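You operate a simulated robot arm through the tools that you are given. There is no shell and no other tool. Be economical: measure what you need, move in short steps, check, and stop when the job is done.

You run a simulated robot arm. Do the job below in one go: nothing can be reset, and whatever is moved stays where it is left.

JOB
Unbolt, open the door 0.5 m by remote, then lock the remote out.

Only the result counts: the job must be done as asked and must still hold three seconds after the hand-in. Knocking over, shifting, dropping, spilling or breaking anything else fails it.

ROBOT AND FRAMES
A 7-joint arm with a two-finger parallel gripper, fixed in place. Base frame: the origin is at the foot of the arm, x ahead of it, y to its left, z up; the work surface is at about z = 90. Readings come in cm, degrees, newtons and seconds.
With the tool pointing down near the work surface it reaches from about 42 to 90 cm from the base axis. Its first joint turns from -115.0 to 115.0 degrees. Payload 3.91 kg.
Tool frame: the origin (TCP) lies between the finger pads and is the grasp point; the fingertips stand 3 cm ahead of it; z points along the fingers, y is the line along which they close. The gripper opens to 11 cm. The fingers are 2 cm wide and 1 cm thick; the gripper's body (4.8 by 11.2 cm) begins 5.5 cm behind the TCP.
Orientation is that of the tool frame in the base frame, as [roll, pitch, yaw] about the fixed x, y, z axes, in that order (R = Rz(yaw) Ry(pitch) Rx(roll)). With the fingers straight down and closing along the base's y, the tool's x points along the base's -x, its y along +y and its z along -z.

CONTROLS
- The arm moves only by the tool move_arm. Its argument "rows" is text: rows parted by semicolons, each of 6 numbers parted by spaces: the shift along the base's x, y, z in cm, then the turn, a rotation vector about the base's x, y, z in degrees. In form: dx dy dz wx wy wz; .... A call has 1 to 20 rows; each row is the pose to reach, as a shift and turn from the pose commanded when the call began. "claw" is the finger opening in cm, from 0 to 11, set as the call begins (left out, the last holds). Each row takes 0.2 s and may step no farther than 5 cm and 8.6 degrees from the row before; otherwise, or with a gripper value out of range, the whole call is refused. A pose out of reach is approached as far as the arm can. The call stops where the force on the tool passes 70 N (or 10 N more than at its start, if that is more) or the arm is blocked; 0.2 s more then pass. The fingers move at their own pace (about 15.3 cm/s each) and stop on an object; they squeeze with about 41 N. The grip force told is the motor's: it shows also when the fingers shut on nothing. Time passes only in rows, and 0.2 s behind the last, so rows that repeat a pose let the fingers close. It gives the time, the measured TCP pose, the force on the tool (base axes), the opening and the grip force at its end, in the units of the frame above (readings bear some noise), with the torque about the TCP (base axes, N m) and any sound that the robot's microphone picked up, and new pictures: "show" is both (left out), scene, wrist or none.
- Cameras (640 x 400 px; columns grow to the right, rows downward): "scene" is fixed at [39.95, -50.01, 179.14]; the picture's right is [0.90, -0.43, 0.00], its down [-0.26, -0.53, -0.81] and it looks along [0.35, 0.73, -0.59] (base axes); focal length 329 px, centre (320, 200). "wrist" rides on the gripper at [7.2, 1.7, -10.3] in the tool frame; the picture's right is [-0.23, 0.97, 0.00], its down [-0.76, -0.18, -0.62] and it looks along [-0.61, -0.14, 0.78] (tool axes); focal length 222 px, centre (320, 200). There is no depth. A picture from a camera that has moved, and an enlarged one, comes with that camera's place and axes in the base frame and with its lens.
- lift_body(by): slides the trunk up (or, below 0, down) by that many cm; the arm rides with it, the base frame stays. It gives what a move gives, with no picture.
- enlarge(camera, box): a new picture of the part [left, top, right, bottom] of that camera's present view, enlarged. No time passes.
- close_job(): hands the job in; it is judged then, once.

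Work in short steps. Places have to be worked out from the pictures, the camera data and where the tool is seen: move nearer, look again, correct. Check each grasp and each placing, and mend what went wrong. You have 120 turns and 200 pictures in all, those below and enlarged ones among them. Open the gripper and draw the arm clear of the work before you hand the job in, unless the task says otherwise; then end with one line.

The tools are called after "Emit:" by a JSON object that holds its "api" and its "payload". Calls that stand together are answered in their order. move_arm: Moves the arm, as the interface text tells. Its arguments: {"type":"object","properties":{"rows":{"type":"string"},"claw":{"type":"number"},"show":{"type":"string","enum":["both","scene","wrist","none"]}},"required":["rows"]} The other tools are called the same way: lift_body (by) slides the trunk up or down; enlarge (camera, box) takes an enlarged picture of a part of a camera's view; close_job () hands the job in.

At the start:

```text
time: 0.0
ee_pos: [55.52, -0.66, 158.08]
ee_rot: [180.0, -0.1, 180.0]
ft_force: [0.4, 0.2, -0.7]
wrist_torque: [0.02, 0.01, -0.02]
finger_gap: 11.0
grasp_force: 0.0
trunk travel left (down, up): [-90.0, 9.0]
```

scene: 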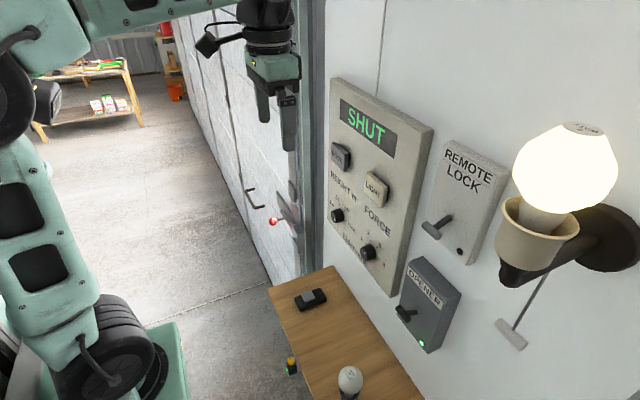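
wrist: 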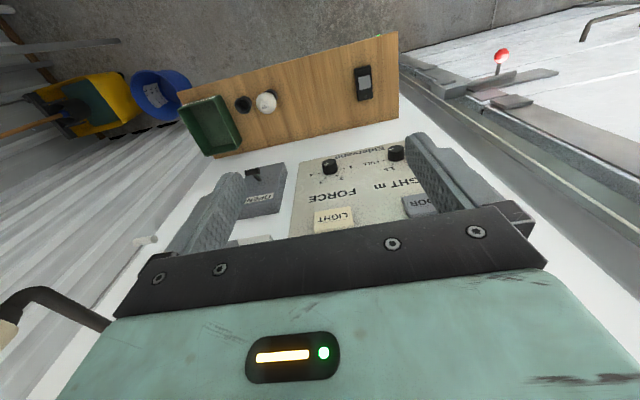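

I start by enlarging the panel and the bolt area to read the labels.

Emit:
{"api": "enlarge", "payload": {"camera": "scene", "box": [310, 70, 530, 360]}}

Emit:
{"api": "enlarge", "payload": {"camera": "scene", "box": [230, 160, 330, 250]}}

Emit:
{"api": "enlarge", "payload": {"camera": "scene", "box": [260, 260, 420, 400]}}

Emit:
{"api": "enlarge", "payload": {"camera": "wrist", "box": [380, 30, 640, 200]}}

```text
1.38 times, centred on (420, 215) of scene
camera zoom: at [39.95, -50.01, 179.14], right [0.9, -0.43, 0.0], down [-0.26, -0.53, -0.81], along [0.35, 0.73, -0.59], focal length 454 px, centre (182, 179)
```

zoom: 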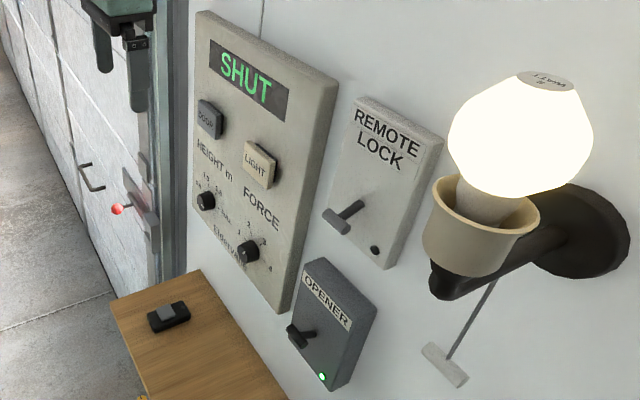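

```text
4.44 times, centred on (280, 205) of scene
camera zoom: at [39.95, -50.01, 179.14], right [0.9, -0.43, 0.0], down [-0.26, -0.53, -0.81], along [0.35, 0.73, -0.59], focal length 1463 px, centre (498, 178)
```

zoom: 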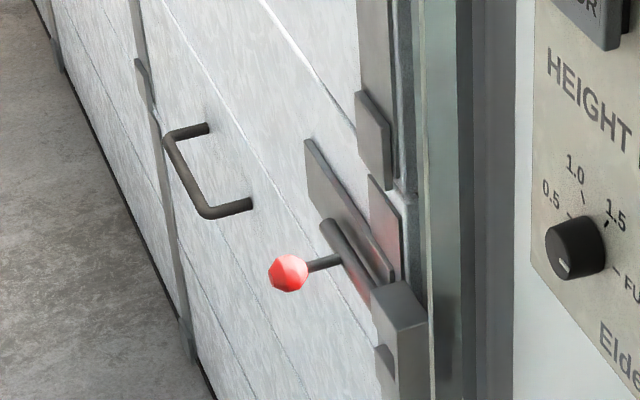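

```text
2.86 times, centred on (340, 330) of scene
camera zoom: at [39.95, -50.01, 179.14], right [0.9, -0.43, 0.0], down [-0.26, -0.53, -0.81], along [0.35, 0.73, -0.59], focal length 940 px, centre (263, -171)
```

zoom: 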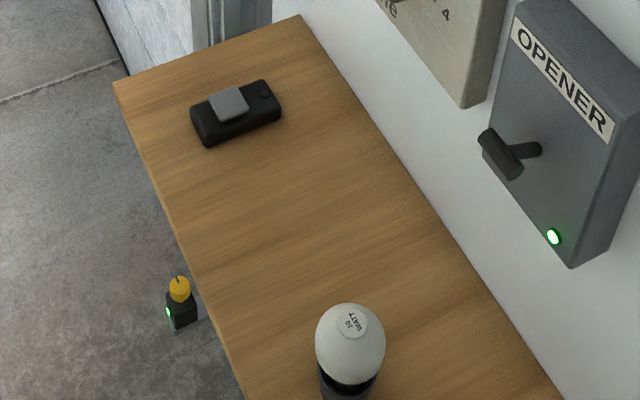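

```text
2.35 times, centred on (510, 115) of wrist
camera zoom: at [48.19, 1.02, 168.5], right [0.23, 0.97, 0.0], down [0.76, -0.18, 0.62], along [0.61, -0.14, -0.78], focal length 523 px, centre (-127, 400)
```

zoom: 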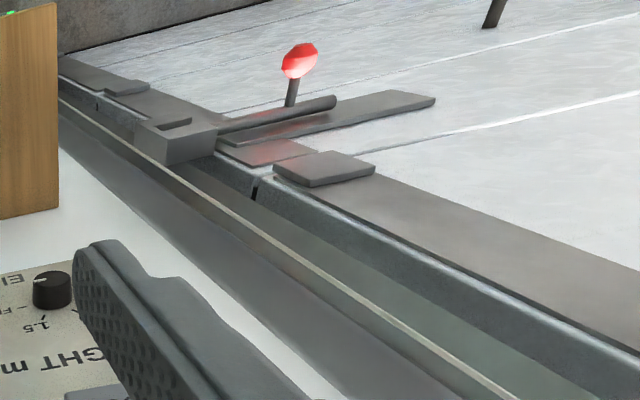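

Emit:
{"api": "enlarge", "payload": {"camera": "scene", "box": [320, 165, 400, 270]}}

Emit:
{"api": "enlarge", "payload": {"camera": "scene", "box": [395, 135, 515, 355]}}

Emit:
{"api": "enlarge", "payload": {"camera": "wrist", "box": [180, 30, 420, 220]}}

```text
3.81 times, centred on (360, 218) of scene
camera zoom: at [39.95, -50.01, 179.14], right [0.9, -0.43, 0.0], down [-0.26, -0.53, -0.81], along [0.35, 0.73, -0.59], focal length 1254 px, centre (168, 133)
```

zoom: 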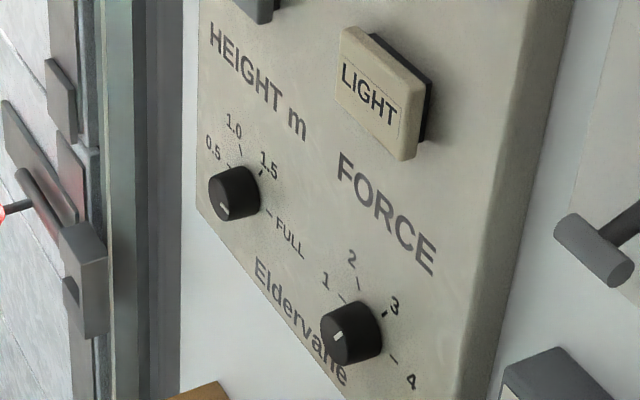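

```text
1.82 times, centred on (455, 245) of scene
camera zoom: at [39.95, -50.01, 179.14], right [0.9, -0.43, 0.0], down [-0.26, -0.53, -0.81], along [0.35, 0.73, -0.59], focal length 598 px, centre (74, 118)
```

zoom: 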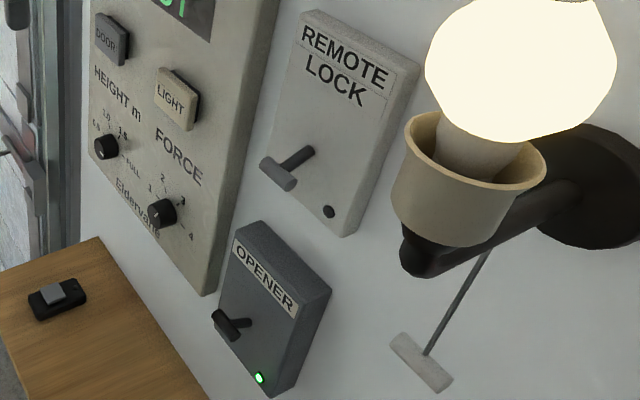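

```text
2.11 times, centred on (300, 125) of wrist
camera zoom: at [48.19, 1.02, 168.5], right [0.23, 0.97, 0.0], down [0.76, -0.18, 0.62], along [0.61, -0.14, -0.78], focal length 468 px, centre (362, 358)
```

zoom: 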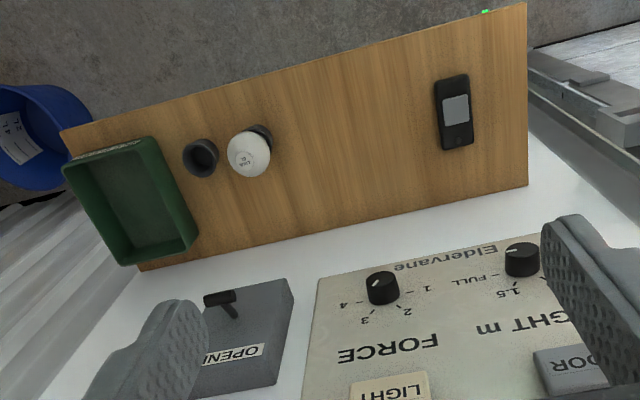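

The dials need a closer look, so I tilt the wrist forward 45° and lower to bring its camera level with the panel.

Emit:
{"api": "move_arm", "payload": {"rows": "0 0 -4 0 -7.5 0; -1 0 -8 0 -15 0; -1 0 -12 0 -22.5 0; -2 0 -16 0 -30 0; -2 0 -20 0 -37.5 0; -2 0 -24 0 -45 0"}}

```text
time: 1.4
ee_pos: [54.87, 0.38, 135.24]
ee_rot: [-180.0, 44.8, 180.0]
ft_force: [0.4, 0.0, -0.3]
wrist_torque: [0.07, -0.03, 0.0]
finger_gap: 11.01
grasp_force: 0.1
out of reach, approached as far as the arm can: row 4, 6
trunk travel left (down, up): [-90.0, 9.0]
camera wrist: at [42.31, 2.14, 137.55], right [0.16, 0.97, 0.16], down [0.1, -0.18, 0.98], along [0.98, -0.14, -0.13], focal length 222 px, centre (320, 200)
```

scene: 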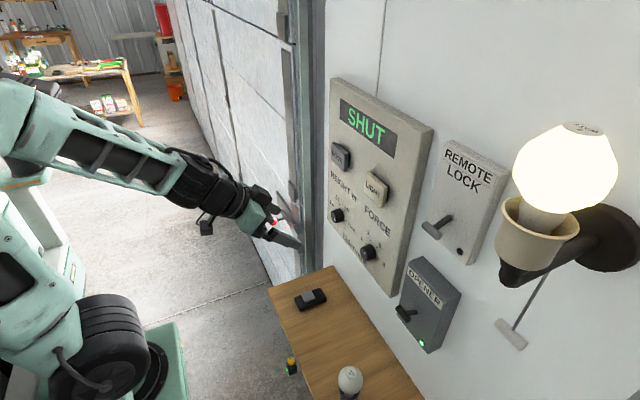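
wrist: 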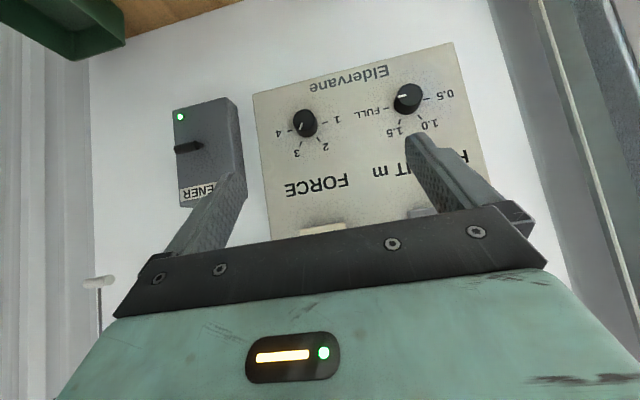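

Emit:
{"api": "enlarge", "payload": {"camera": "wrist", "box": [250, 50, 480, 200]}}

Emit:
{"api": "enlarge", "payload": {"camera": "wrist", "box": [160, 90, 260, 210]}}

```text
2.67 times, centred on (365, 125) of wrist
camera zoom: at [42.31, 2.14, 137.55], right [0.16, 0.97, 0.16], down [0.1, -0.18, 0.98], along [0.98, -0.14, -0.13], focal length 592 px, centre (200, 400)
```

zoom: 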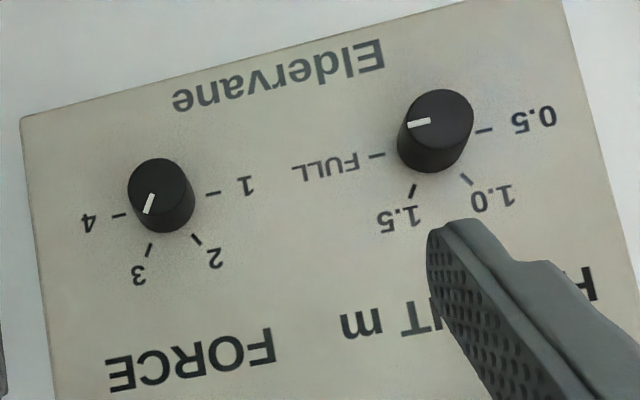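

```text
3.33 times, centred on (210, 150) of wrist
camera zoom: at [42.31, 2.14, 137.55], right [0.16, 0.97, 0.16], down [0.1, -0.18, 0.98], along [0.98, -0.14, -0.13], focal length 740 px, centre (687, 367)
```

zoom: 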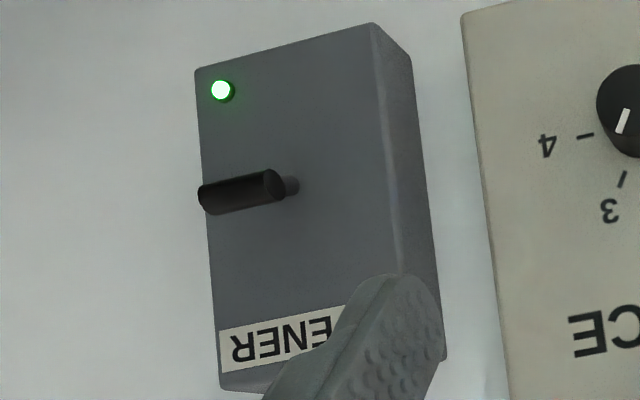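

HEIGHT pointer is at FULL, FORCE at 3; the height dial must go to 0.5. I put the height knob at roughly (75, 13, 120.5). I level the tool toward it at a standoff.

Emit:
{"api": "move_arm", "payload": {"rows": "1.4 2.3 -2 0 -7.5 0; 2.8 4.6 -4 0 -15 0; 4.2 6.9 -6 0 -22.5 0; 5.6 9.2 -8 0 -30 0; 7 11.5 -10 0 -37.5 0; 8.5 13.8 -12 0 -45 0"}}

```text
time: 2.8
ee_pos: [63.58, 14.19, 123.33]
ee_rot: [23.1, 89.9, 23.1]
ft_force: [-0.3, -0.7, 0.1]
wrist_torque: [0.0, 0.01, 0.02]
finger_gap: 11.01
grasp_force: 0.0
out of reach, approached as far as the arm can: row 1, 2, 3
trunk travel left (down, up): [-90.0, 9.0]
camera wrist: at [53.08, 16.03, 116.26], right [0.0, 0.97, 0.23], down [-0.62, -0.18, 0.76], along [0.78, -0.14, 0.61], focal length 222 px, centre (320, 200)
```

scene: 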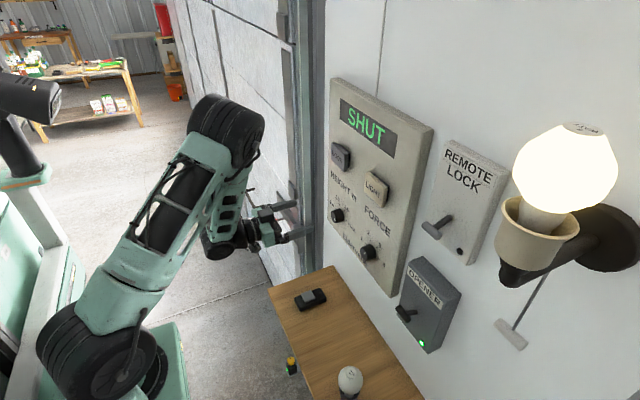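
wrist: 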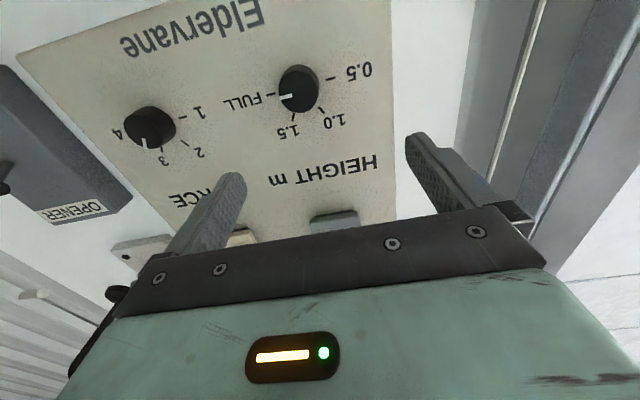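

Cross-checking both views, the knob axis is at (y 13.2, z 120.4), its face at x≈75 and the panel surface at x≈76.7. I align with it and stop just short to verify.

Emit:
{"api": "move_arm", "payload": {"rows": "2 -0.5 -1.5 0 0 0; 4 -1 -2.9 0 0 0; 6.5 -1 -2.9 0 0 0", "claw": 6}}

```text
time: 3.6
ee_pos: [70.03, 13.0, 120.54]
ee_rot: [-31.5, 89.9, -31.6]
ft_force: [0.3, 0.9, -0.1]
wrist_torque: [0.02, 0.0, 0.02]
finger_gap: 6.02
grasp_force: 0.0
trunk travel left (down, up): [-90.0, 9.0]
camera wrist: at [59.55, 14.71, 113.37], right [0.0, 0.97, 0.23], down [-0.62, -0.18, 0.76], along [0.78, -0.14, 0.61], focal length 222 px, centre (320, 200)
```

scene: 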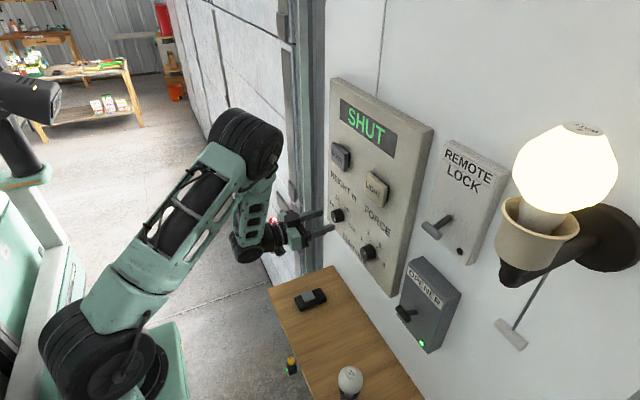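
wrist: 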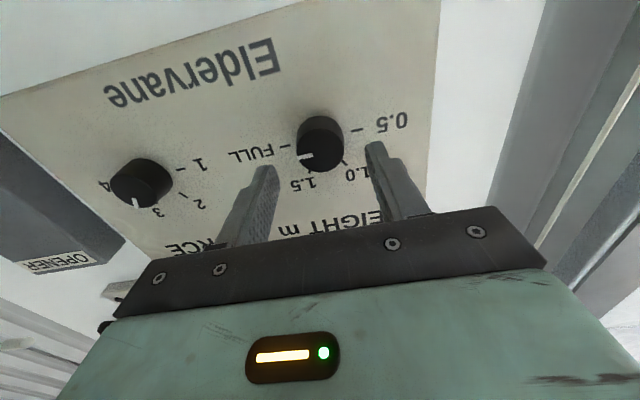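

The knob computes at (13.1, 120.6), and the tool is on its axis. I advance 3.2 cm and close.

Emit:
{"api": "move_arm", "payload": {"rows": "1.6 0 0 0 0 0; 3.1 0.05 0 0 0 0", "claw": 6, "show": "none"}}

Emit:
{"api": "move_arm", "payload": {"rows": "0 0 0 0 0 0; 0 0 0 0 0 0", "claw": 2, "show": "wrist"}}

```text
time: 4.2
ee_pos: [73.15, 13.06, 120.55]
ee_rot: [-34.5, 90.0, -34.5]
ft_force: [0.0, 0.2, -0.9]
wrist_torque: [-0.04, 0.01, -0.02]
finger_gap: 6.0
grasp_force: 0.0
trunk travel left (down, up): [-90.0, 9.0]
```

```text
time: 4.8
ee_pos: [73.17, 13.0, 120.47]
ee_rot: [-44.1, 89.9, -44.2]
ft_force: [0.9, -2.3, 0.4]
wrist_torque: [-0.05, 0.04, -0.16]
finger_gap: 3.67
grasp_force: 44.7
trunk travel left (down, up): [-90.0, 9.0]
camera wrist: at [62.76, 14.75, 113.39], right [0.0, 0.97, 0.23], down [-0.62, -0.18, 0.76], along [0.78, -0.14, 0.61], focal length 222 px, centre (320, 200)
```

wrist: 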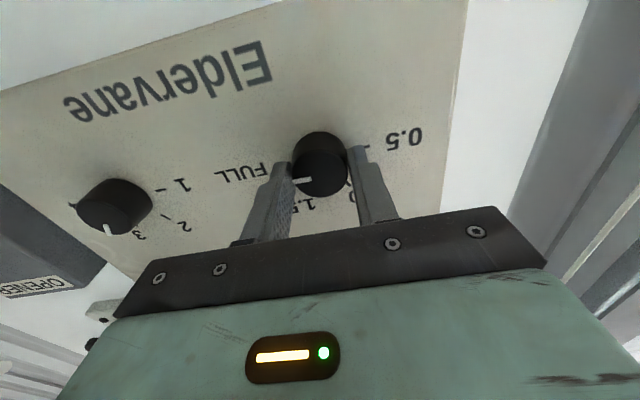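

Gripped at 3.67 cm. I turn about −x (counterclockwise as seen facing the panel) by 80°, watching.

Emit:
{"api": "move_arm", "payload": {"rows": "0 0 0 -8 0 0; 0 0 0 -16 0 0; 0 0 0 -24 0 0; 0 0 0 -32 0 0; 0 0 0 -40 0 0; 0 0 0 -48 0 0; 0 0 0 -56 0 0; 0 0 0 -64 0 0; 0 0 0 -72 0 0; 0 0 0 -80 0 0; 0 0 0 -88 0 0"}}

```text
time: 7.2
ee_pos: [73.2, 13.11, 120.42]
ee_rot: [-90.0, 1.8, -90.1]
ft_force: [13.2, -9.5, 1.8]
wrist_torque: [0.03, -0.15, -0.07]
finger_gap: 3.66
grasp_force: 45.1
trunk travel left (down, up): [-90.0, 9.0]
camera wrist: at [62.74, 5.9, 118.7], right [0.0, 0.26, -0.97], down [-0.62, 0.76, 0.2], along [0.78, 0.6, 0.16], focal length 222 px, centre (320, 200)
```

scene: 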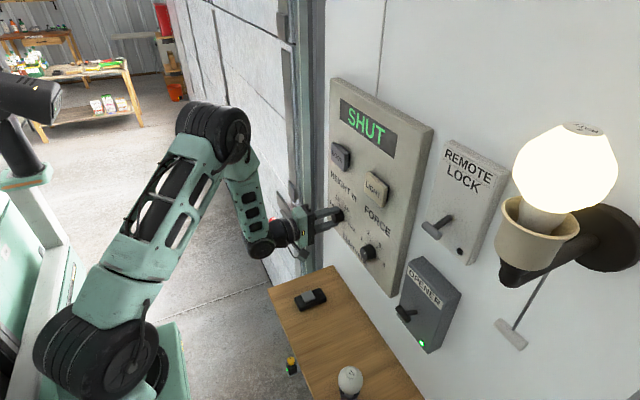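
wrist: 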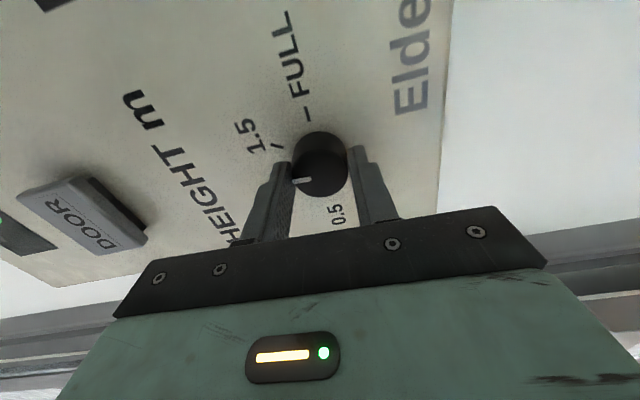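

The knob followed 88°. I release, turn back about the knob axis and regrip for the second half.

Emit:
{"api": "move_arm", "payload": {"rows": "0 0 0 0 0 0; -1 0 0 0 0 0; -2.5 0 0 0 0 0", "claw": 6, "show": "wrist"}}

Emit:
{"api": "move_arm", "payload": {"rows": "0 0 0 8 0 0; 0 0 0 16 0 0; 0 0 0 24 0 0; 0 0 0 32 0 0; 0 0 0 40 0 0; 0 0 0 48 0 0; 0 0 0 56 0 0; 0 0 0 64 0 0; 0 0 0 72 0 0; 0 0 0 80 0 0; 0 0 0 88 0 0", "show": "wrist"}}

```text
time: 8.0
ee_pos: [70.55, 13.23, 120.46]
ee_rot: [-90.1, 1.9, -89.9]
ft_force: [0.0, -0.1, 0.3]
wrist_torque: [-0.01, 0.01, 0.01]
finger_gap: 5.97
grasp_force: 0.2
trunk travel left (down, up): [-90.0, 9.0]
camera wrist: at [60.12, 6.05, 118.61], right [0.0, 0.26, -0.97], down [-0.62, 0.75, 0.2], along [0.78, 0.6, 0.16], focal length 222 px, centre (320, 200)
```

wrist: 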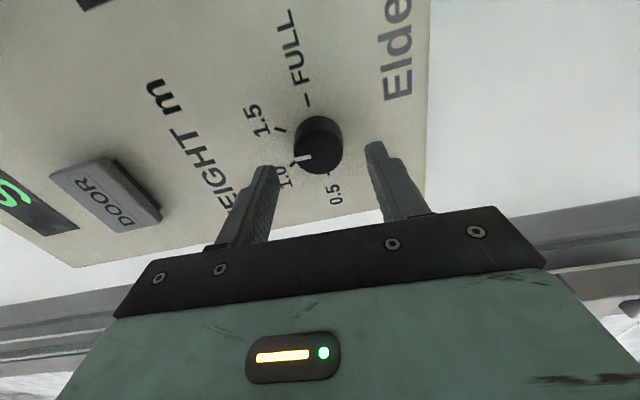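

```text
time: 10.4
ee_pos: [70.58, 13.14, 120.44]
ee_rot: [94.7, 89.9, 94.7]
ft_force: [-0.6, -0.8, 0.4]
wrist_torque: [-0.02, 0.02, -0.02]
finger_gap: 6.01
grasp_force: 0.0
trunk travel left (down, up): [-90.0, 9.0]
camera wrist: at [60.16, 14.91, 113.35], right [0.0, 0.97, 0.23], down [-0.62, -0.18, 0.76], along [0.78, -0.14, 0.61], focal length 222 px, centre (320, 200)
```

wrist: 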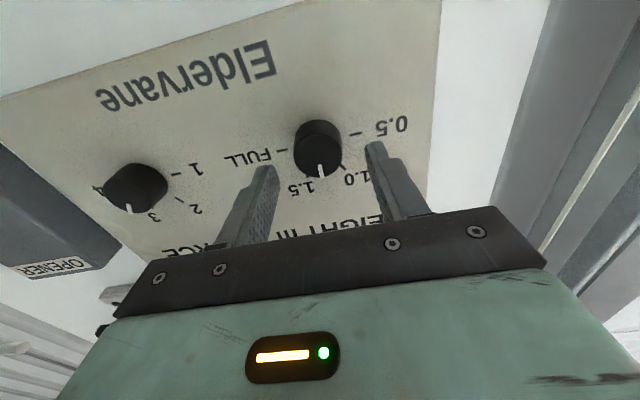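

The pointer now points straight up (between 1.5 and 1.0). I regrip and turn another ~90°.

Emit:
{"api": "move_arm", "payload": {"rows": "1.3 0 0 0 0 0; 2.6 0 0 0 0 0", "show": "none"}}

Emit:
{"api": "move_arm", "payload": {"rows": "0 0 0 0 0 0; 0 0 0 0 0 0; 0 0 0 -8 0 0; 0 0 0 -16 0 0; 0 0 0 -24 0 0; 0 0 0 -32 0 0; 0 0 0 -40 0 0; 0 0 0 -48 0 0; 0 0 0 -56 0 0; 0 0 0 -64 0 0; 0 0 0 -72 0 0; 0 0 0 -80 0 0; 0 0 0 -88 0 0", "claw": 2, "show": "none"}}

Emit:
{"api": "move_arm", "payload": {"rows": "0 0 0 0 0 0; -1 0 0 0 0 0; -4 0 0 0 0 0", "claw": 6, "show": "both"}}

Emit:
{"api": "enlarge", "payload": {"camera": "wrist", "box": [220, 70, 420, 220]}}

```text
time: 11.0
ee_pos: [73.18, 13.23, 120.58]
ee_rot: [-135.0, 90.0, -135.0]
ft_force: [-0.6, 1.2, 0.4]
wrist_torque: [-0.04, 0.0, -0.01]
finger_gap: 5.98
grasp_force: 0.1
trunk travel left (down, up): [-90.0, 9.0]
```

```text
time: 13.8
ee_pos: [73.23, 13.02, 120.43]
ee_rot: [-90.1, 1.8, -89.9]
ft_force: [1.3, -12.3, -11.2]
wrist_torque: [-0.03, 0.25, -0.63]
finger_gap: 3.64
grasp_force: 45.6
trunk travel left (down, up): [-90.0, 9.0]
```

```text
time: 14.6
ee_pos: [69.26, 13.2, 120.52]
ee_rot: [-90.0, 2.0, -90.0]
ft_force: [0.0, 0.0, 0.2]
wrist_torque: [0.02, 0.0, 0.02]
finger_gap: 5.99
grasp_force: 0.1
trunk travel left (down, up): [-90.0, 9.0]
camera wrist: at [58.83, 6.02, 118.8], right [0.0, 0.26, -0.97], down [-0.62, 0.75, 0.2], along [0.78, 0.6, 0.16], focal length 222 px, centre (320, 200)
```

scene: 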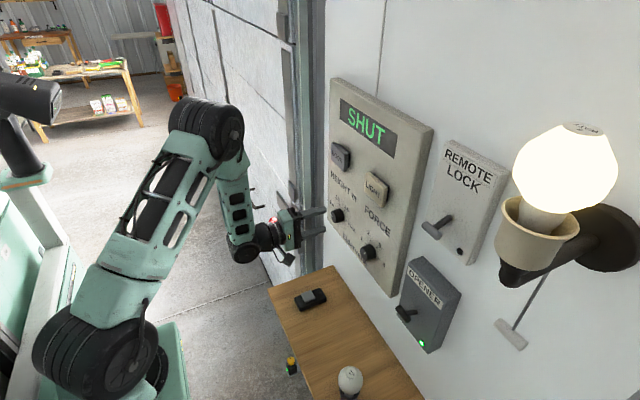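
wrist: 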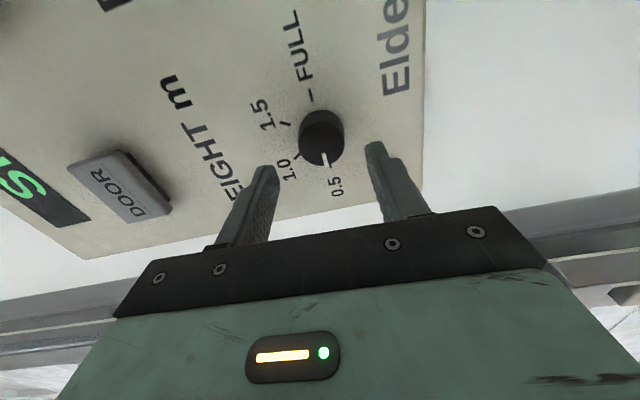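

```text
2.67 times, centred on (320, 145) of wrist
camera zoom: at [58.83, 6.02, 118.8], right [0.0, 0.26, -0.97], down [-0.62, 0.75, 0.2], along [0.78, 0.6, 0.16], focal length 592 px, centre (320, 347)
```

zoom: 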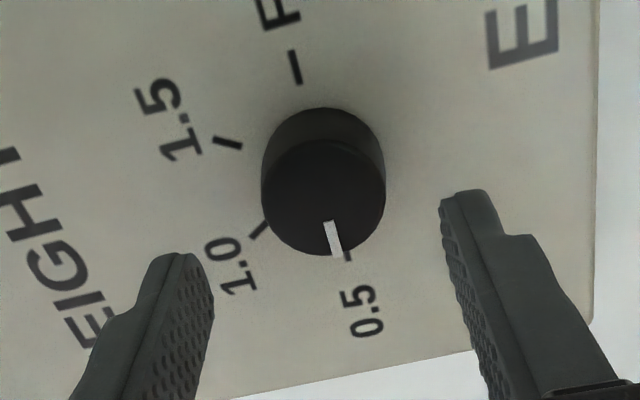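

The dial reads 0.5. Next the bolt: I back off, unroll the wrist, then tilt down.

Emit:
{"api": "move_arm", "payload": {"rows": "-3 0 1 8 0 0; -6 0 3 16 0 0; -6 0 5 24 0 0; -6 0 5 32 0 0; -6 0 5 40 0 0; -6 0 5 48 0 0; -6 0 5 56 0 0; -6 0 5 64 0 0; -6 0 5 72 0 0; -6 0 5 80 0 0; -6 0 5 88 0 0", "show": "none"}}

Emit:
{"api": "move_arm", "payload": {"rows": "0 2 0 0 8 0; 0 4 0 0 16 0; 0 6 0 0 24 0; 0 8 0 0 32 0; 0 10 0 0 40 0; 0 12 0 0 48 0", "show": "none"}}

Emit:
{"api": "move_arm", "payload": {"rows": "0 2 -2 0 0 8; 0 4 -4 0 0 16; 0 6 -6 0 0 24; 0 8 -8 0 0 32; 0 10 -10 0 0 40"}}

```text
time: 17.0
ee_pos: [63.22, 13.13, 125.6]
ee_rot: [87.9, 89.9, 88.0]
ft_force: [0.1, -0.7, 0.3]
wrist_torque: [-0.03, 0.02, -0.01]
finger_gap: 5.99
grasp_force: 0.1
trunk travel left (down, up): [-90.0, 9.0]
```

```text
time: 18.4
ee_pos: [63.11, 25.07, 125.7]
ee_rot: [-179.9, 41.8, -179.9]
ft_force: [0.1, -0.5, 0.0]
wrist_torque: [0.02, 0.01, -0.02]
finger_gap: 5.96
grasp_force: 0.1
trunk travel left (down, up): [-90.0, 9.0]
```

```text
time: 19.6
ee_pos: [63.17, 35.23, 115.61]
ee_rot: [-180.0, 42.0, -139.9]
ft_force: [-0.2, -0.4, 0.2]
wrist_torque: [0.02, 0.01, 0.01]
finger_gap: 6.0
grasp_force: 0.1
trunk travel left (down, up): [-90.0, 9.0]
camera wrist: at [52.57, 28.6, 118.48], right [-0.5, 0.85, 0.15], down [0.23, -0.04, 0.97], along [0.84, 0.52, -0.17], focal length 222 px, centre (320, 200)
```

scene: 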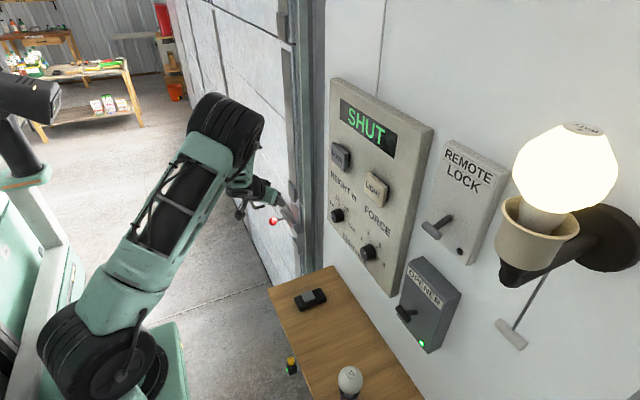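
wrist: 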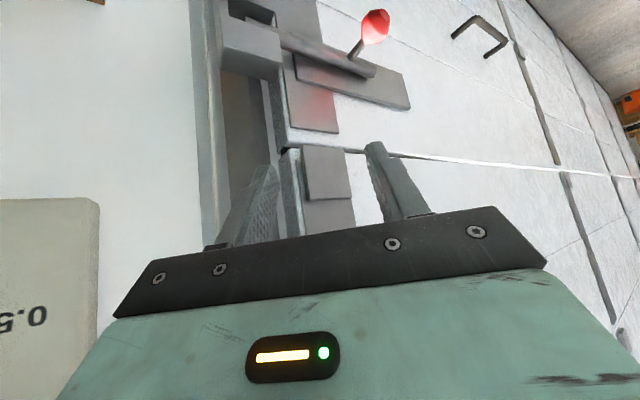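

Emit:
{"api": "enlarge", "payload": {"camera": "wrist", "box": [200, 0, 420, 140]}}

Emit:
{"api": "enlarge", "payload": {"camera": "scene", "box": [250, 190, 320, 250]}}

```text
2.86 times, centred on (310, 70) of wrist
camera zoom: at [52.57, 28.6, 118.48], right [-0.5, 0.85, 0.15], down [0.23, -0.04, 0.97], along [0.84, 0.52, -0.17], focal length 635 px, centre (349, 571)
```

zoom: 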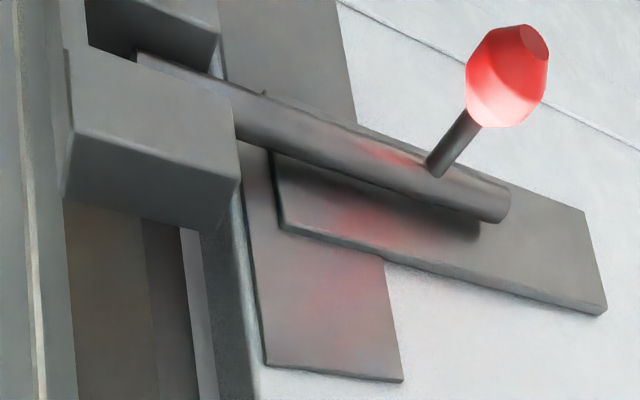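

```text
6.67 times, centred on (285, 220) of scene
camera zoom: at [39.95, -50.01, 179.14], right [0.9, -0.43, 0.0], down [-0.26, -0.53, -0.81], along [0.35, 0.73, -0.59], focal length 2194 px, centre (553, 67)
```

zoom: 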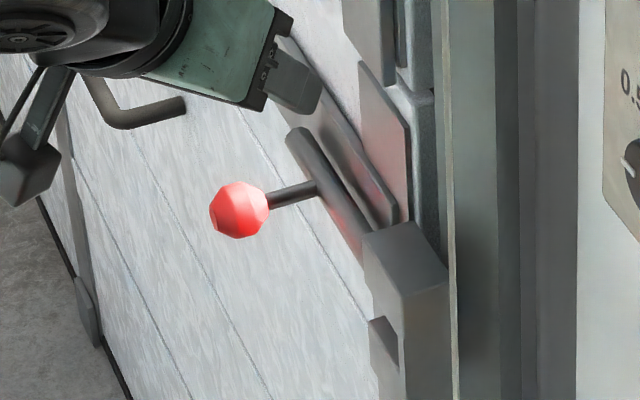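

The bolt is a plain slide bolt: knob at about (66.7, 48.7, 95.1), rod running −y into the keeper. I square the yaw so the fingers close along y, and stop about 8 cm short of the knob.

Emit:
{"api": "move_arm", "payload": {"rows": "-0.4 2.7 -3 0 0 -8; -0.8 5.4 -6 0 0 -16; -1.2 8.1 -9 0 0 -24; -1.6 10.8 -12 0 0 -32; -2 13.5 -14.5 0 0 -40"}}

```text
time: 20.8
ee_pos: [61.16, 48.65, 100.88]
ee_rot: [180.0, 42.0, 179.9]
ft_force: [0.5, -0.1, 0.6]
wrist_torque: [0.02, 0.05, -0.01]
finger_gap: 5.98
grasp_force: 0.0
trunk travel left (down, up): [-90.0, 9.0]
camera wrist: at [48.79, 50.46, 103.84], right [0.17, 0.97, 0.15], down [0.15, -0.18, 0.97], along [0.97, -0.14, -0.18], focal length 222 px, centre (320, 200)
```

scene: 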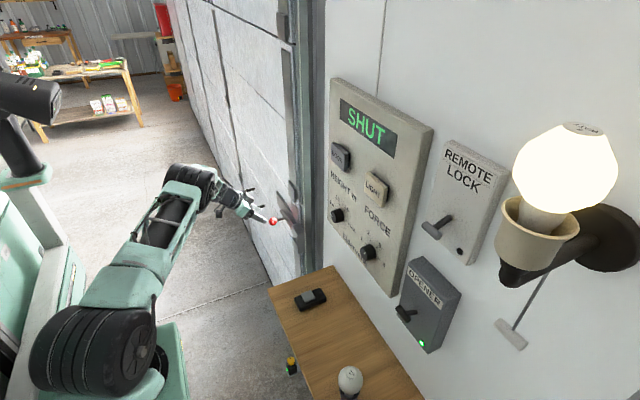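
wrist: 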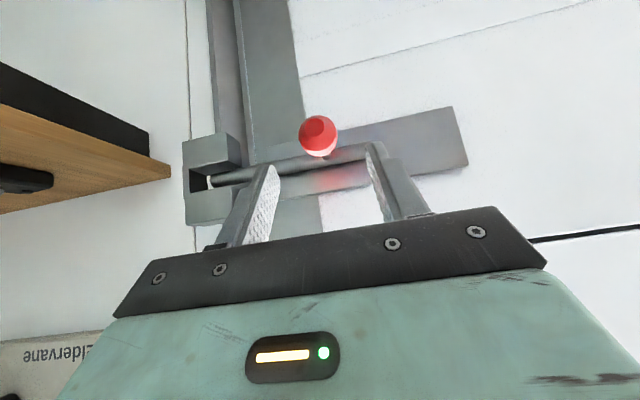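

The knob confirms at (66.7, 48.7, 95). I advance so it lies between the pads.

Emit:
{"api": "move_arm", "payload": {"rows": "1.8 0 -1.9 0 0 0; 3.6 0 -3.8 0 0 0; 5.5 0 -5.7 0 0 0"}}

```text
time: 21.6
ee_pos: [66.5, 48.67, 95.36]
ee_rot: [-180.0, 42.0, -179.9]
ft_force: [-0.3, 0.7, 1.5]
wrist_torque: [-0.02, 0.02, 0.01]
finger_gap: 6.01
grasp_force: 0.1
trunk travel left (down, up): [-90.0, 9.0]
camera wrist: at [54.16, 50.38, 98.23], right [0.17, 0.97, 0.15], down [0.15, -0.18, 0.97], along [0.97, -0.14, -0.17], focal length 222 px, centre (320, 200)
```

scene: 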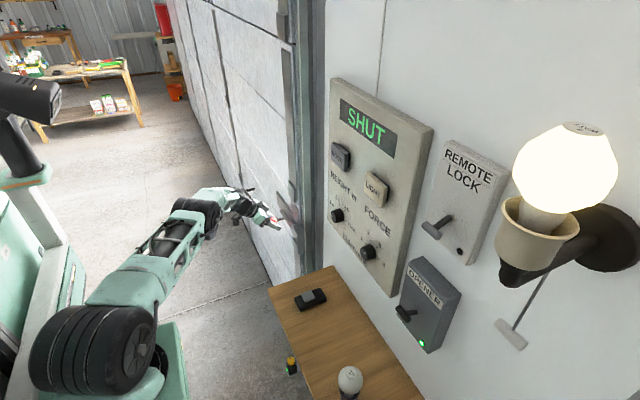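
wrist: 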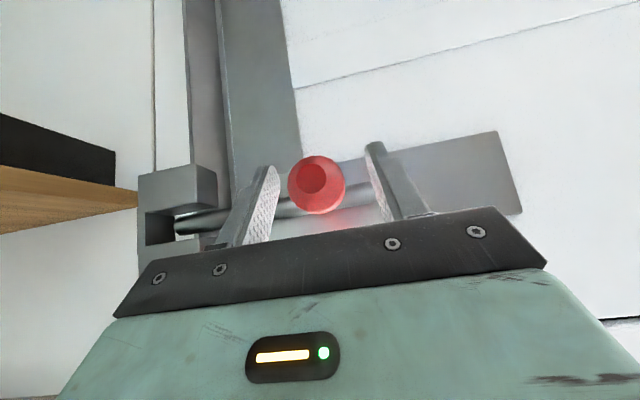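

The knob sits between the pads. I close and then pull +y in small steps.

Emit:
{"api": "move_arm", "payload": {"rows": "0 0 0 0 0 0; 0 0 0 0 0 0", "claw": 1.5, "show": "none"}}

Emit:
{"api": "move_arm", "payload": {"rows": "0 0.7 0 0 0 0; 0 1.4 0 0 0 0; 0 2.1 0 0 0 0; 0 2.8 0 0 0 0; 0 3.5 0 0 0 0", "show": "wrist"}}

```text
time: 22.2
ee_pos: [66.58, 48.65, 95.36]
ee_rot: [-179.9, 42.0, 180.0]
ft_force: [0.3, 0.1, -1.5]
wrist_torque: [0.0, -0.02, 0.18]
finger_gap: 3.23
grasp_force: 45.5
trunk travel left (down, up): [-90.0, 9.0]
```

```text
time: 23.4
ee_pos: [66.65, 49.53, 95.25]
ee_rot: [-180.0, 41.9, -179.8]
ft_force: [4.2, -2.0, -12.0]
wrist_torque: [-0.16, -0.37, -0.05]
finger_gap: 3.23
grasp_force: 45.0
out of reach, approached as far as the arm can: row 2, 3, 4, 5
trunk travel left (down, up): [-90.0, 9.0]
camera wrist: at [54.19, 51.25, 98.23], right [0.17, 0.97, 0.15], down [0.15, -0.18, 0.97], along [0.97, -0.14, -0.18], focal length 222 px, centre (320, 200)
```

wrist: 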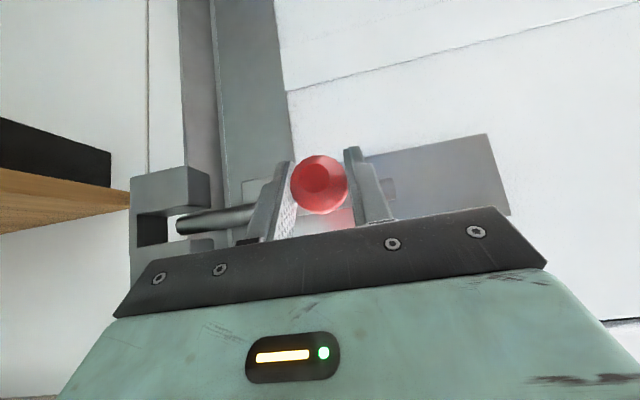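

The bolt slid 0.9 cm, then the arm ran out of reach in this posture, so I release, back off and re-grasp with the tool nearly vertical.

Emit:
{"api": "move_arm", "payload": {"rows": "0 0 0 0 0 0; -2 0 2.2 0 0 0; -4 0 4.5 0 0 0; -5 0 8 0 0 0", "claw": 6, "show": "none"}}

Emit:
{"api": "move_arm", "payload": {"rows": "0.7 0 0 0 7 0; 1.5 0 0 0 14 0; 2.2 0 0 0 21 0; 3 0 0 0 27 0"}}

```text
time: 24.4
ee_pos: [61.37, 49.61, 103.31]
ee_rot: [-179.9, 42.0, -179.9]
ft_force: [-0.2, -0.4, -0.4]
wrist_torque: [0.0, -0.01, 0.04]
finger_gap: 6.0
grasp_force: 0.0
trunk travel left (down, up): [-90.0, 9.0]
```

```text
time: 25.4
ee_pos: [64.48, 49.49, 103.22]
ee_rot: [-180.0, 14.8, -179.9]
ft_force: [0.2, 0.4, 0.4]
wrist_torque: [0.02, 0.0, 0.01]
finger_gap: 5.99
grasp_force: 0.1
trunk travel left (down, up): [-90.0, 9.0]
camera wrist: at [54.61, 51.13, 111.58], right [0.22, 0.97, 0.06], down [0.58, -0.18, 0.8], along [0.79, -0.14, -0.6], focal length 222 px, centre (320, 200)
```

scene: 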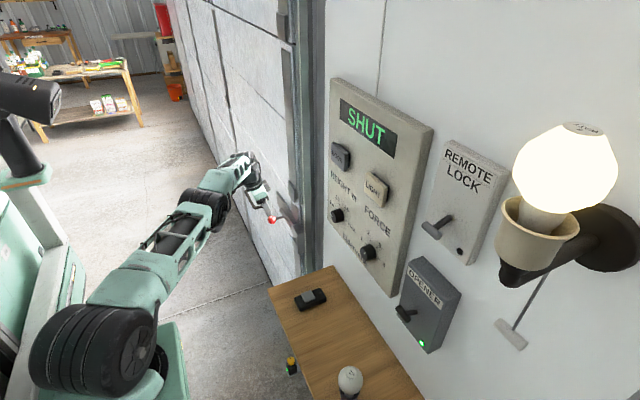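
wrist: 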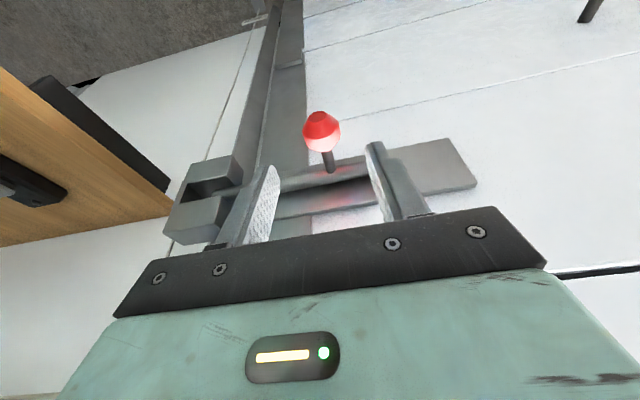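

Knob now at (66.5, 49.65, 95.2). I descend on it along the tool axis and grip.

Emit:
{"api": "move_arm", "payload": {"rows": "0.7 0.1 -2.6 0 0 0; 1.4 0.1 -5.2 0 0 0; 2.1 0.1 -7.7 0 0 0", "show": "none"}}

Emit:
{"api": "move_arm", "payload": {"rows": "0 0 0 0 0 0; 0 0 0 0 0 0", "claw": 1.5, "show": "wrist"}}

Emit:
{"api": "move_arm", "payload": {"rows": "0 0.7 0 0 0 0; 0 1.4 0 0 0 0; 0 2.1 0 0 0 0; 0 2.8 0 0 0 0", "show": "wrist"}}

```text
time: 26.2
ee_pos: [65.55, 47.13, 96.74]
ee_rot: [-179.9, 15.0, -180.0]
ft_force: [-0.8, 0.1, 0.5]
wrist_torque: [0.0, -0.02, 0.01]
finger_gap: 6.01
grasp_force: 0.0
out of reach, approached as far as the arm can: row 1, 2, 3
trunk travel left (down, up): [-90.0, 9.0]
```

```text
time: 26.8
ee_pos: [65.38, 47.89, 96.94]
ee_rot: [179.3, 15.1, -179.9]
ft_force: [1.1, 53.9, -7.1]
wrist_torque: [0.88, 0.2, 0.73]
finger_gap: 4.17
grasp_force: 26.6
trunk travel left (down, up): [-90.0, 9.0]
camera wrist: at [55.55, 49.52, 105.12], right [0.21, 0.97, 0.07], down [0.57, -0.18, 0.8], along [0.79, -0.13, -0.6], focal length 222 px, centre (320, 200)
```

wrist: 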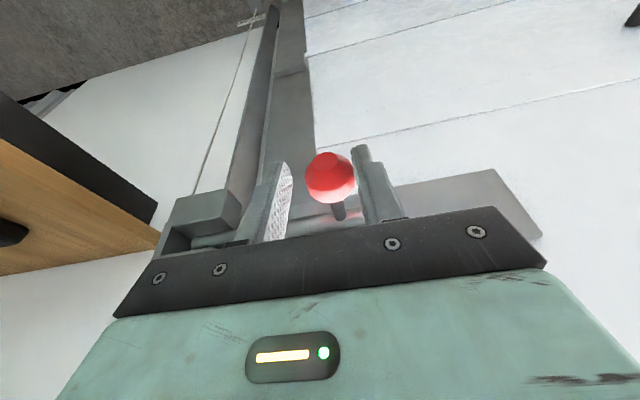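

```text
time: 27.8
ee_pos: [65.17, 48.12, 96.83]
ee_rot: [179.5, 15.3, 179.9]
ft_force: [15.2, 49.5, -8.3]
wrist_torque: [0.78, -0.53, 0.37]
finger_gap: 3.98
grasp_force: 24.7
out of reach, approached as far as the arm can: row 1, 2, 3, 4
trunk travel left (down, up): [-90.0, 9.0]
camera wrist: at [55.5, 49.7, 105.1], right [0.22, 0.97, 0.07], down [0.57, -0.18, 0.8], along [0.79, -0.13, -0.6], focal length 222 px, centre (320, 200)
```

wrist: 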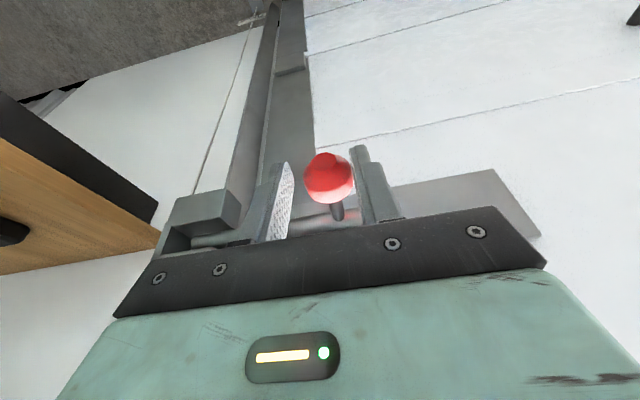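

The reach gets worse as the tool goes lower, so the trunk should come down. I release, raise the tool 20 cm, then lower the trunk 20 cm.

Emit:
{"api": "move_arm", "payload": {"rows": "0 0.2 0 0 0 0; -0.8 0.2 3 0 0 0; -2 0 7 0 0 0; -3 0 12 0 0 0; -4 0 17 0 0 0; -4 0 22 0 0 0", "claw": 6, "show": "none"}}

Emit:
{"api": "lift_body", "payload": {"by": -15}}

Emit:
{"api": "move_arm", "payload": {"rows": "0 0 0 0 0 0"}}

```text
refused: row 4 steps farther than a row can; nothing moved
```

```text
time: 28.5
ee_pos: [64.33, 47.79, 93.62]
ee_rot: [-179.7, 14.1, -179.6]
ft_force: [-14.7, -1.0, -1.3]
wrist_torque: [-0.06, -0.05, 0.17]
finger_gap: 1.65
grasp_force: 0.9
trunk travel left (down, up): [-87.0, 12.0]
stopped: the force on the tool passed its limit at 103 N (the readings are from after the stop); the commanded pose is now the measured one
```

```text
time: 28.9
ee_pos: [64.37, 47.96, 93.51]
ee_rot: [-180.0, 14.4, -179.7]
ft_force: [-14.7, 2.6, -13.9]
wrist_torque: [-0.08, -0.14, 0.19]
finger_gap: 1.57
grasp_force: 0.6
trunk travel left (down, up): [-87.0, 12.0]
camera wrist: at [54.64, 49.6, 101.85], right [0.22, 0.97, 0.06], down [0.58, -0.17, 0.79], along [0.78, -0.14, -0.61], focal length 222 px, centre (320, 200)
```

scene: 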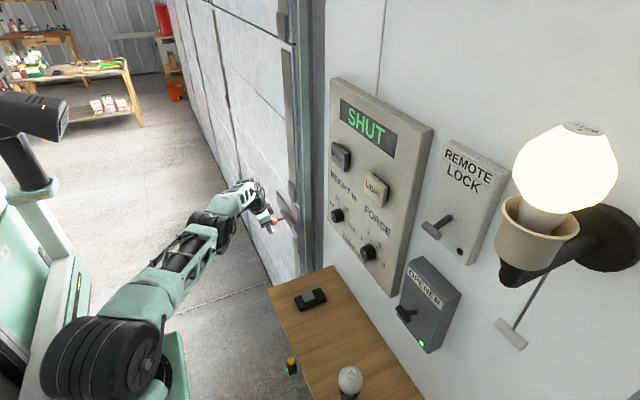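
wrist: 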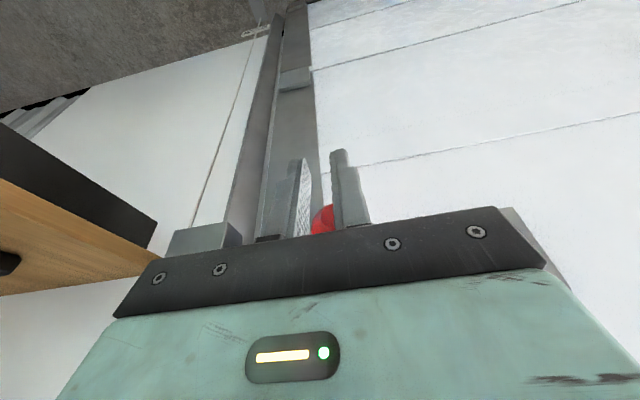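

My chained call ran the trunk after a refused retreat; the fingers slipped off in front of the knob. I retreat straight back (−x), then up, one call at a time.

Emit:
{"api": "move_arm", "payload": {"rows": "-2 0 0 0 0 0; -4 0 0 0 0 0; -5 0 4 0 0 0; -5 0 8.5 0 0 0; -5 0 13 0 0 0; -5 0 17.5 0 0 0; -5 0 22 0 0 0"}}

```text
time: 30.5
ee_pos: [59.66, 47.71, 115.86]
ee_rot: [-180.0, 14.5, -179.8]
ft_force: [-0.1, -0.7, 0.1]
wrist_torque: [0.0, 0.01, 0.02]
finger_gap: 1.46
grasp_force: 0.0
trunk travel left (down, up): [-87.0, 12.0]
camera wrist: at [49.9, 49.51, 124.13], right [0.22, 0.97, 0.06], down [0.58, -0.17, 0.79], along [0.78, -0.14, -0.6], focal length 222 px, centre (320, 200)
```

scene: 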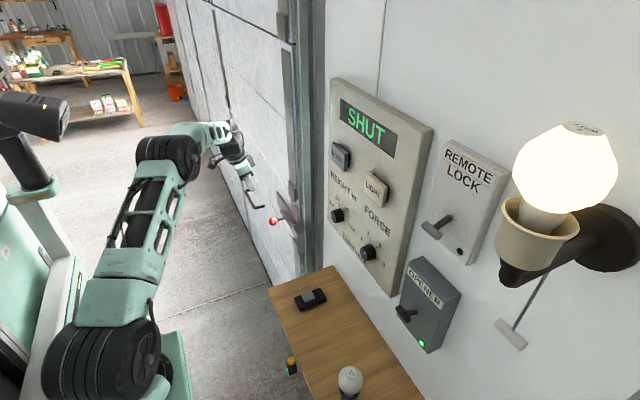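
wrist: 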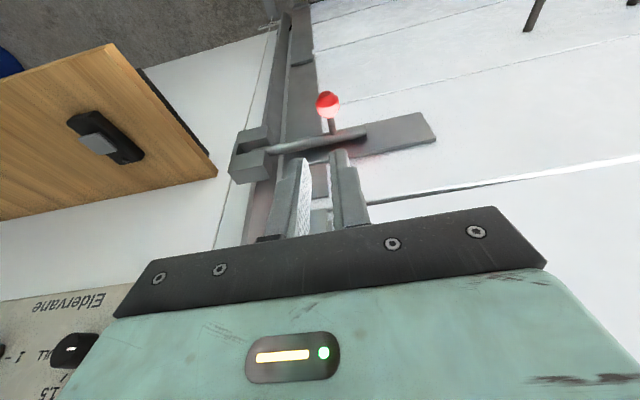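

The bolt looks intact. Now I lower the trunk 18 cm with the tool clear of the knob.

Emit:
{"api": "lift_body", "payload": {"by": -14}}

```text
time: 32.1
ee_pos: [59.65, 47.82, 101.77]
ee_rot: [180.0, 14.7, -179.8]
ft_force: [-0.3, 0.2, -0.1]
wrist_torque: [-0.01, 0.01, 0.01]
finger_gap: 1.47
grasp_force: 0.0
trunk travel left (down, up): [-73.0, 26.0]
```

Emit:
{"api": "move_arm", "payload": {"rows": "1 0.8 0.8 0 0 0; 2.5 1.2 1.3 0 0 0; 4.8 1.3 1.3 0 0 0", "claw": 6}}

```text
time: 32.9
ee_pos: [64.46, 49.19, 103.4]
ee_rot: [180.0, 14.6, -179.9]
ft_force: [-0.2, -0.5, 0.1]
wrist_torque: [0.02, -0.02, -0.03]
finger_gap: 5.99
grasp_force: 0.0
trunk travel left (down, up): [-73.0, 26.0]
camera wrist: at [54.71, 50.84, 111.64], right [0.22, 0.97, 0.06], down [0.58, -0.18, 0.79], along [0.78, -0.14, -0.6], focal length 222 px, centre (320, 200)
```

scene: 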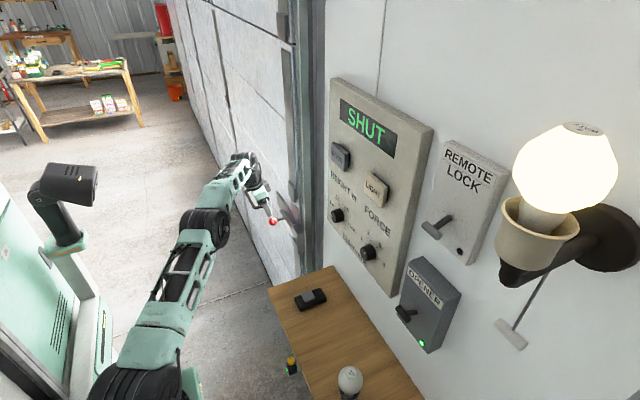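
wrist: 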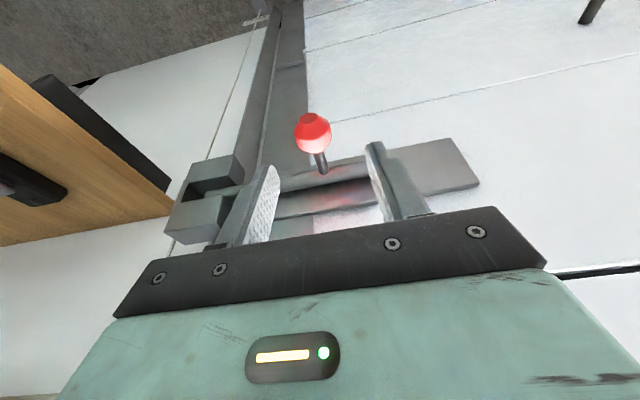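

Knob is back at y≈48.6. I descend over it with the improved reach.

Emit:
{"api": "move_arm", "payload": {"rows": "0.6 -0.6 -2.6 0 0 0; 1.3 -0.6 -5.2 0 0 0; 2.0 -0.6 -7.9 0 0 0"}}

```text
time: 33.7
ee_pos: [66.48, 48.48, 95.23]
ee_rot: [180.0, 14.6, -179.6]
ft_force: [-0.6, 0.3, 0.5]
wrist_torque: [-0.05, 0.01, -0.03]
finger_gap: 5.99
grasp_force: 0.1
trunk travel left (down, up): [-73.0, 26.0]
camera wrist: at [56.72, 50.15, 103.63], right [0.22, 0.97, 0.06], down [0.58, -0.17, 0.8], along [0.78, -0.14, -0.6], focal length 222 px, centre (320, 200)
```

scene: 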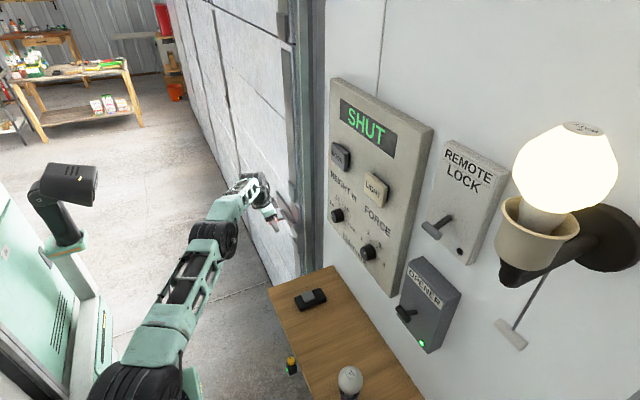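
wrist: 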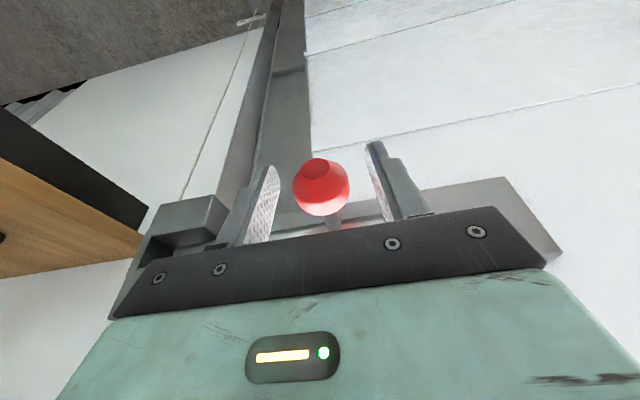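

Reached, with the knob between the pads. I close, and after that slide +y.

Emit:
{"api": "move_arm", "payload": {"rows": "0 0 0 0 0 0; 0 0 0 0 0 0; 0 0.7 0 0 0 0; 0 1.4 0 0 0 0; 0 2.1 0 0 0 0; 0 2.8 0 0 0 0", "claw": 1.5, "show": "wrist"}}

```text
time: 35.1
ee_pos: [65.17, 49.51, 95.14]
ee_rot: [-179.9, 14.3, -179.7]
ft_force: [8.5, -1.2, -2.3]
wrist_torque: [0.15, 0.0, -0.01]
finger_gap: 3.13
grasp_force: 44.9
out of reach, approached as far as the arm can: row 4, 5, 6
trunk travel left (down, up): [-73.0, 26.0]
camera wrist: at [55.5, 51.28, 103.49], right [0.22, 0.97, 0.06], down [0.58, -0.17, 0.79], along [0.78, -0.14, -0.61], focal length 222 px, centre (320, 200)
```

wrist: 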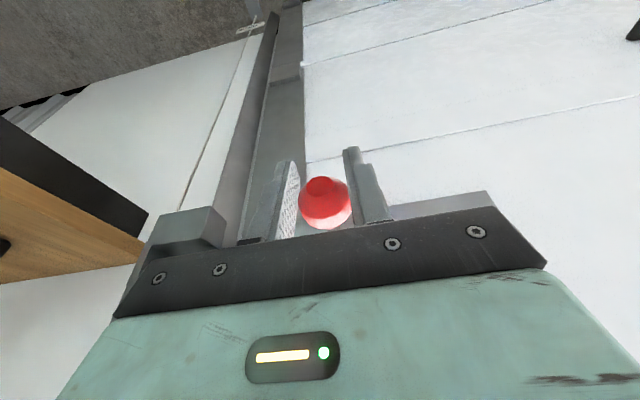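

Still reach-limited with yaw 0. I release, go up, and test in free air whether yawing the tool along the arm's azimuth gives the needed reach.

Emit:
{"api": "move_arm", "payload": {"rows": "0 0 0 0 0 0; 0 0 0 0 0 0; -0.7 0 2.7 0 0 0; -1.4 0 5.4 0 0 0; -2 0 8 0 0 0", "claw": 6, "show": "none"}}

```text
time: 36.3
ee_pos: [63.42, 49.33, 103.25]
ee_rot: [-179.9, 14.5, -179.8]
ft_force: [0.2, -0.1, -0.4]
wrist_torque: [-0.02, 0.02, -0.02]
finger_gap: 6.01
grasp_force: 0.0
trunk travel left (down, up): [-73.0, 26.0]
```

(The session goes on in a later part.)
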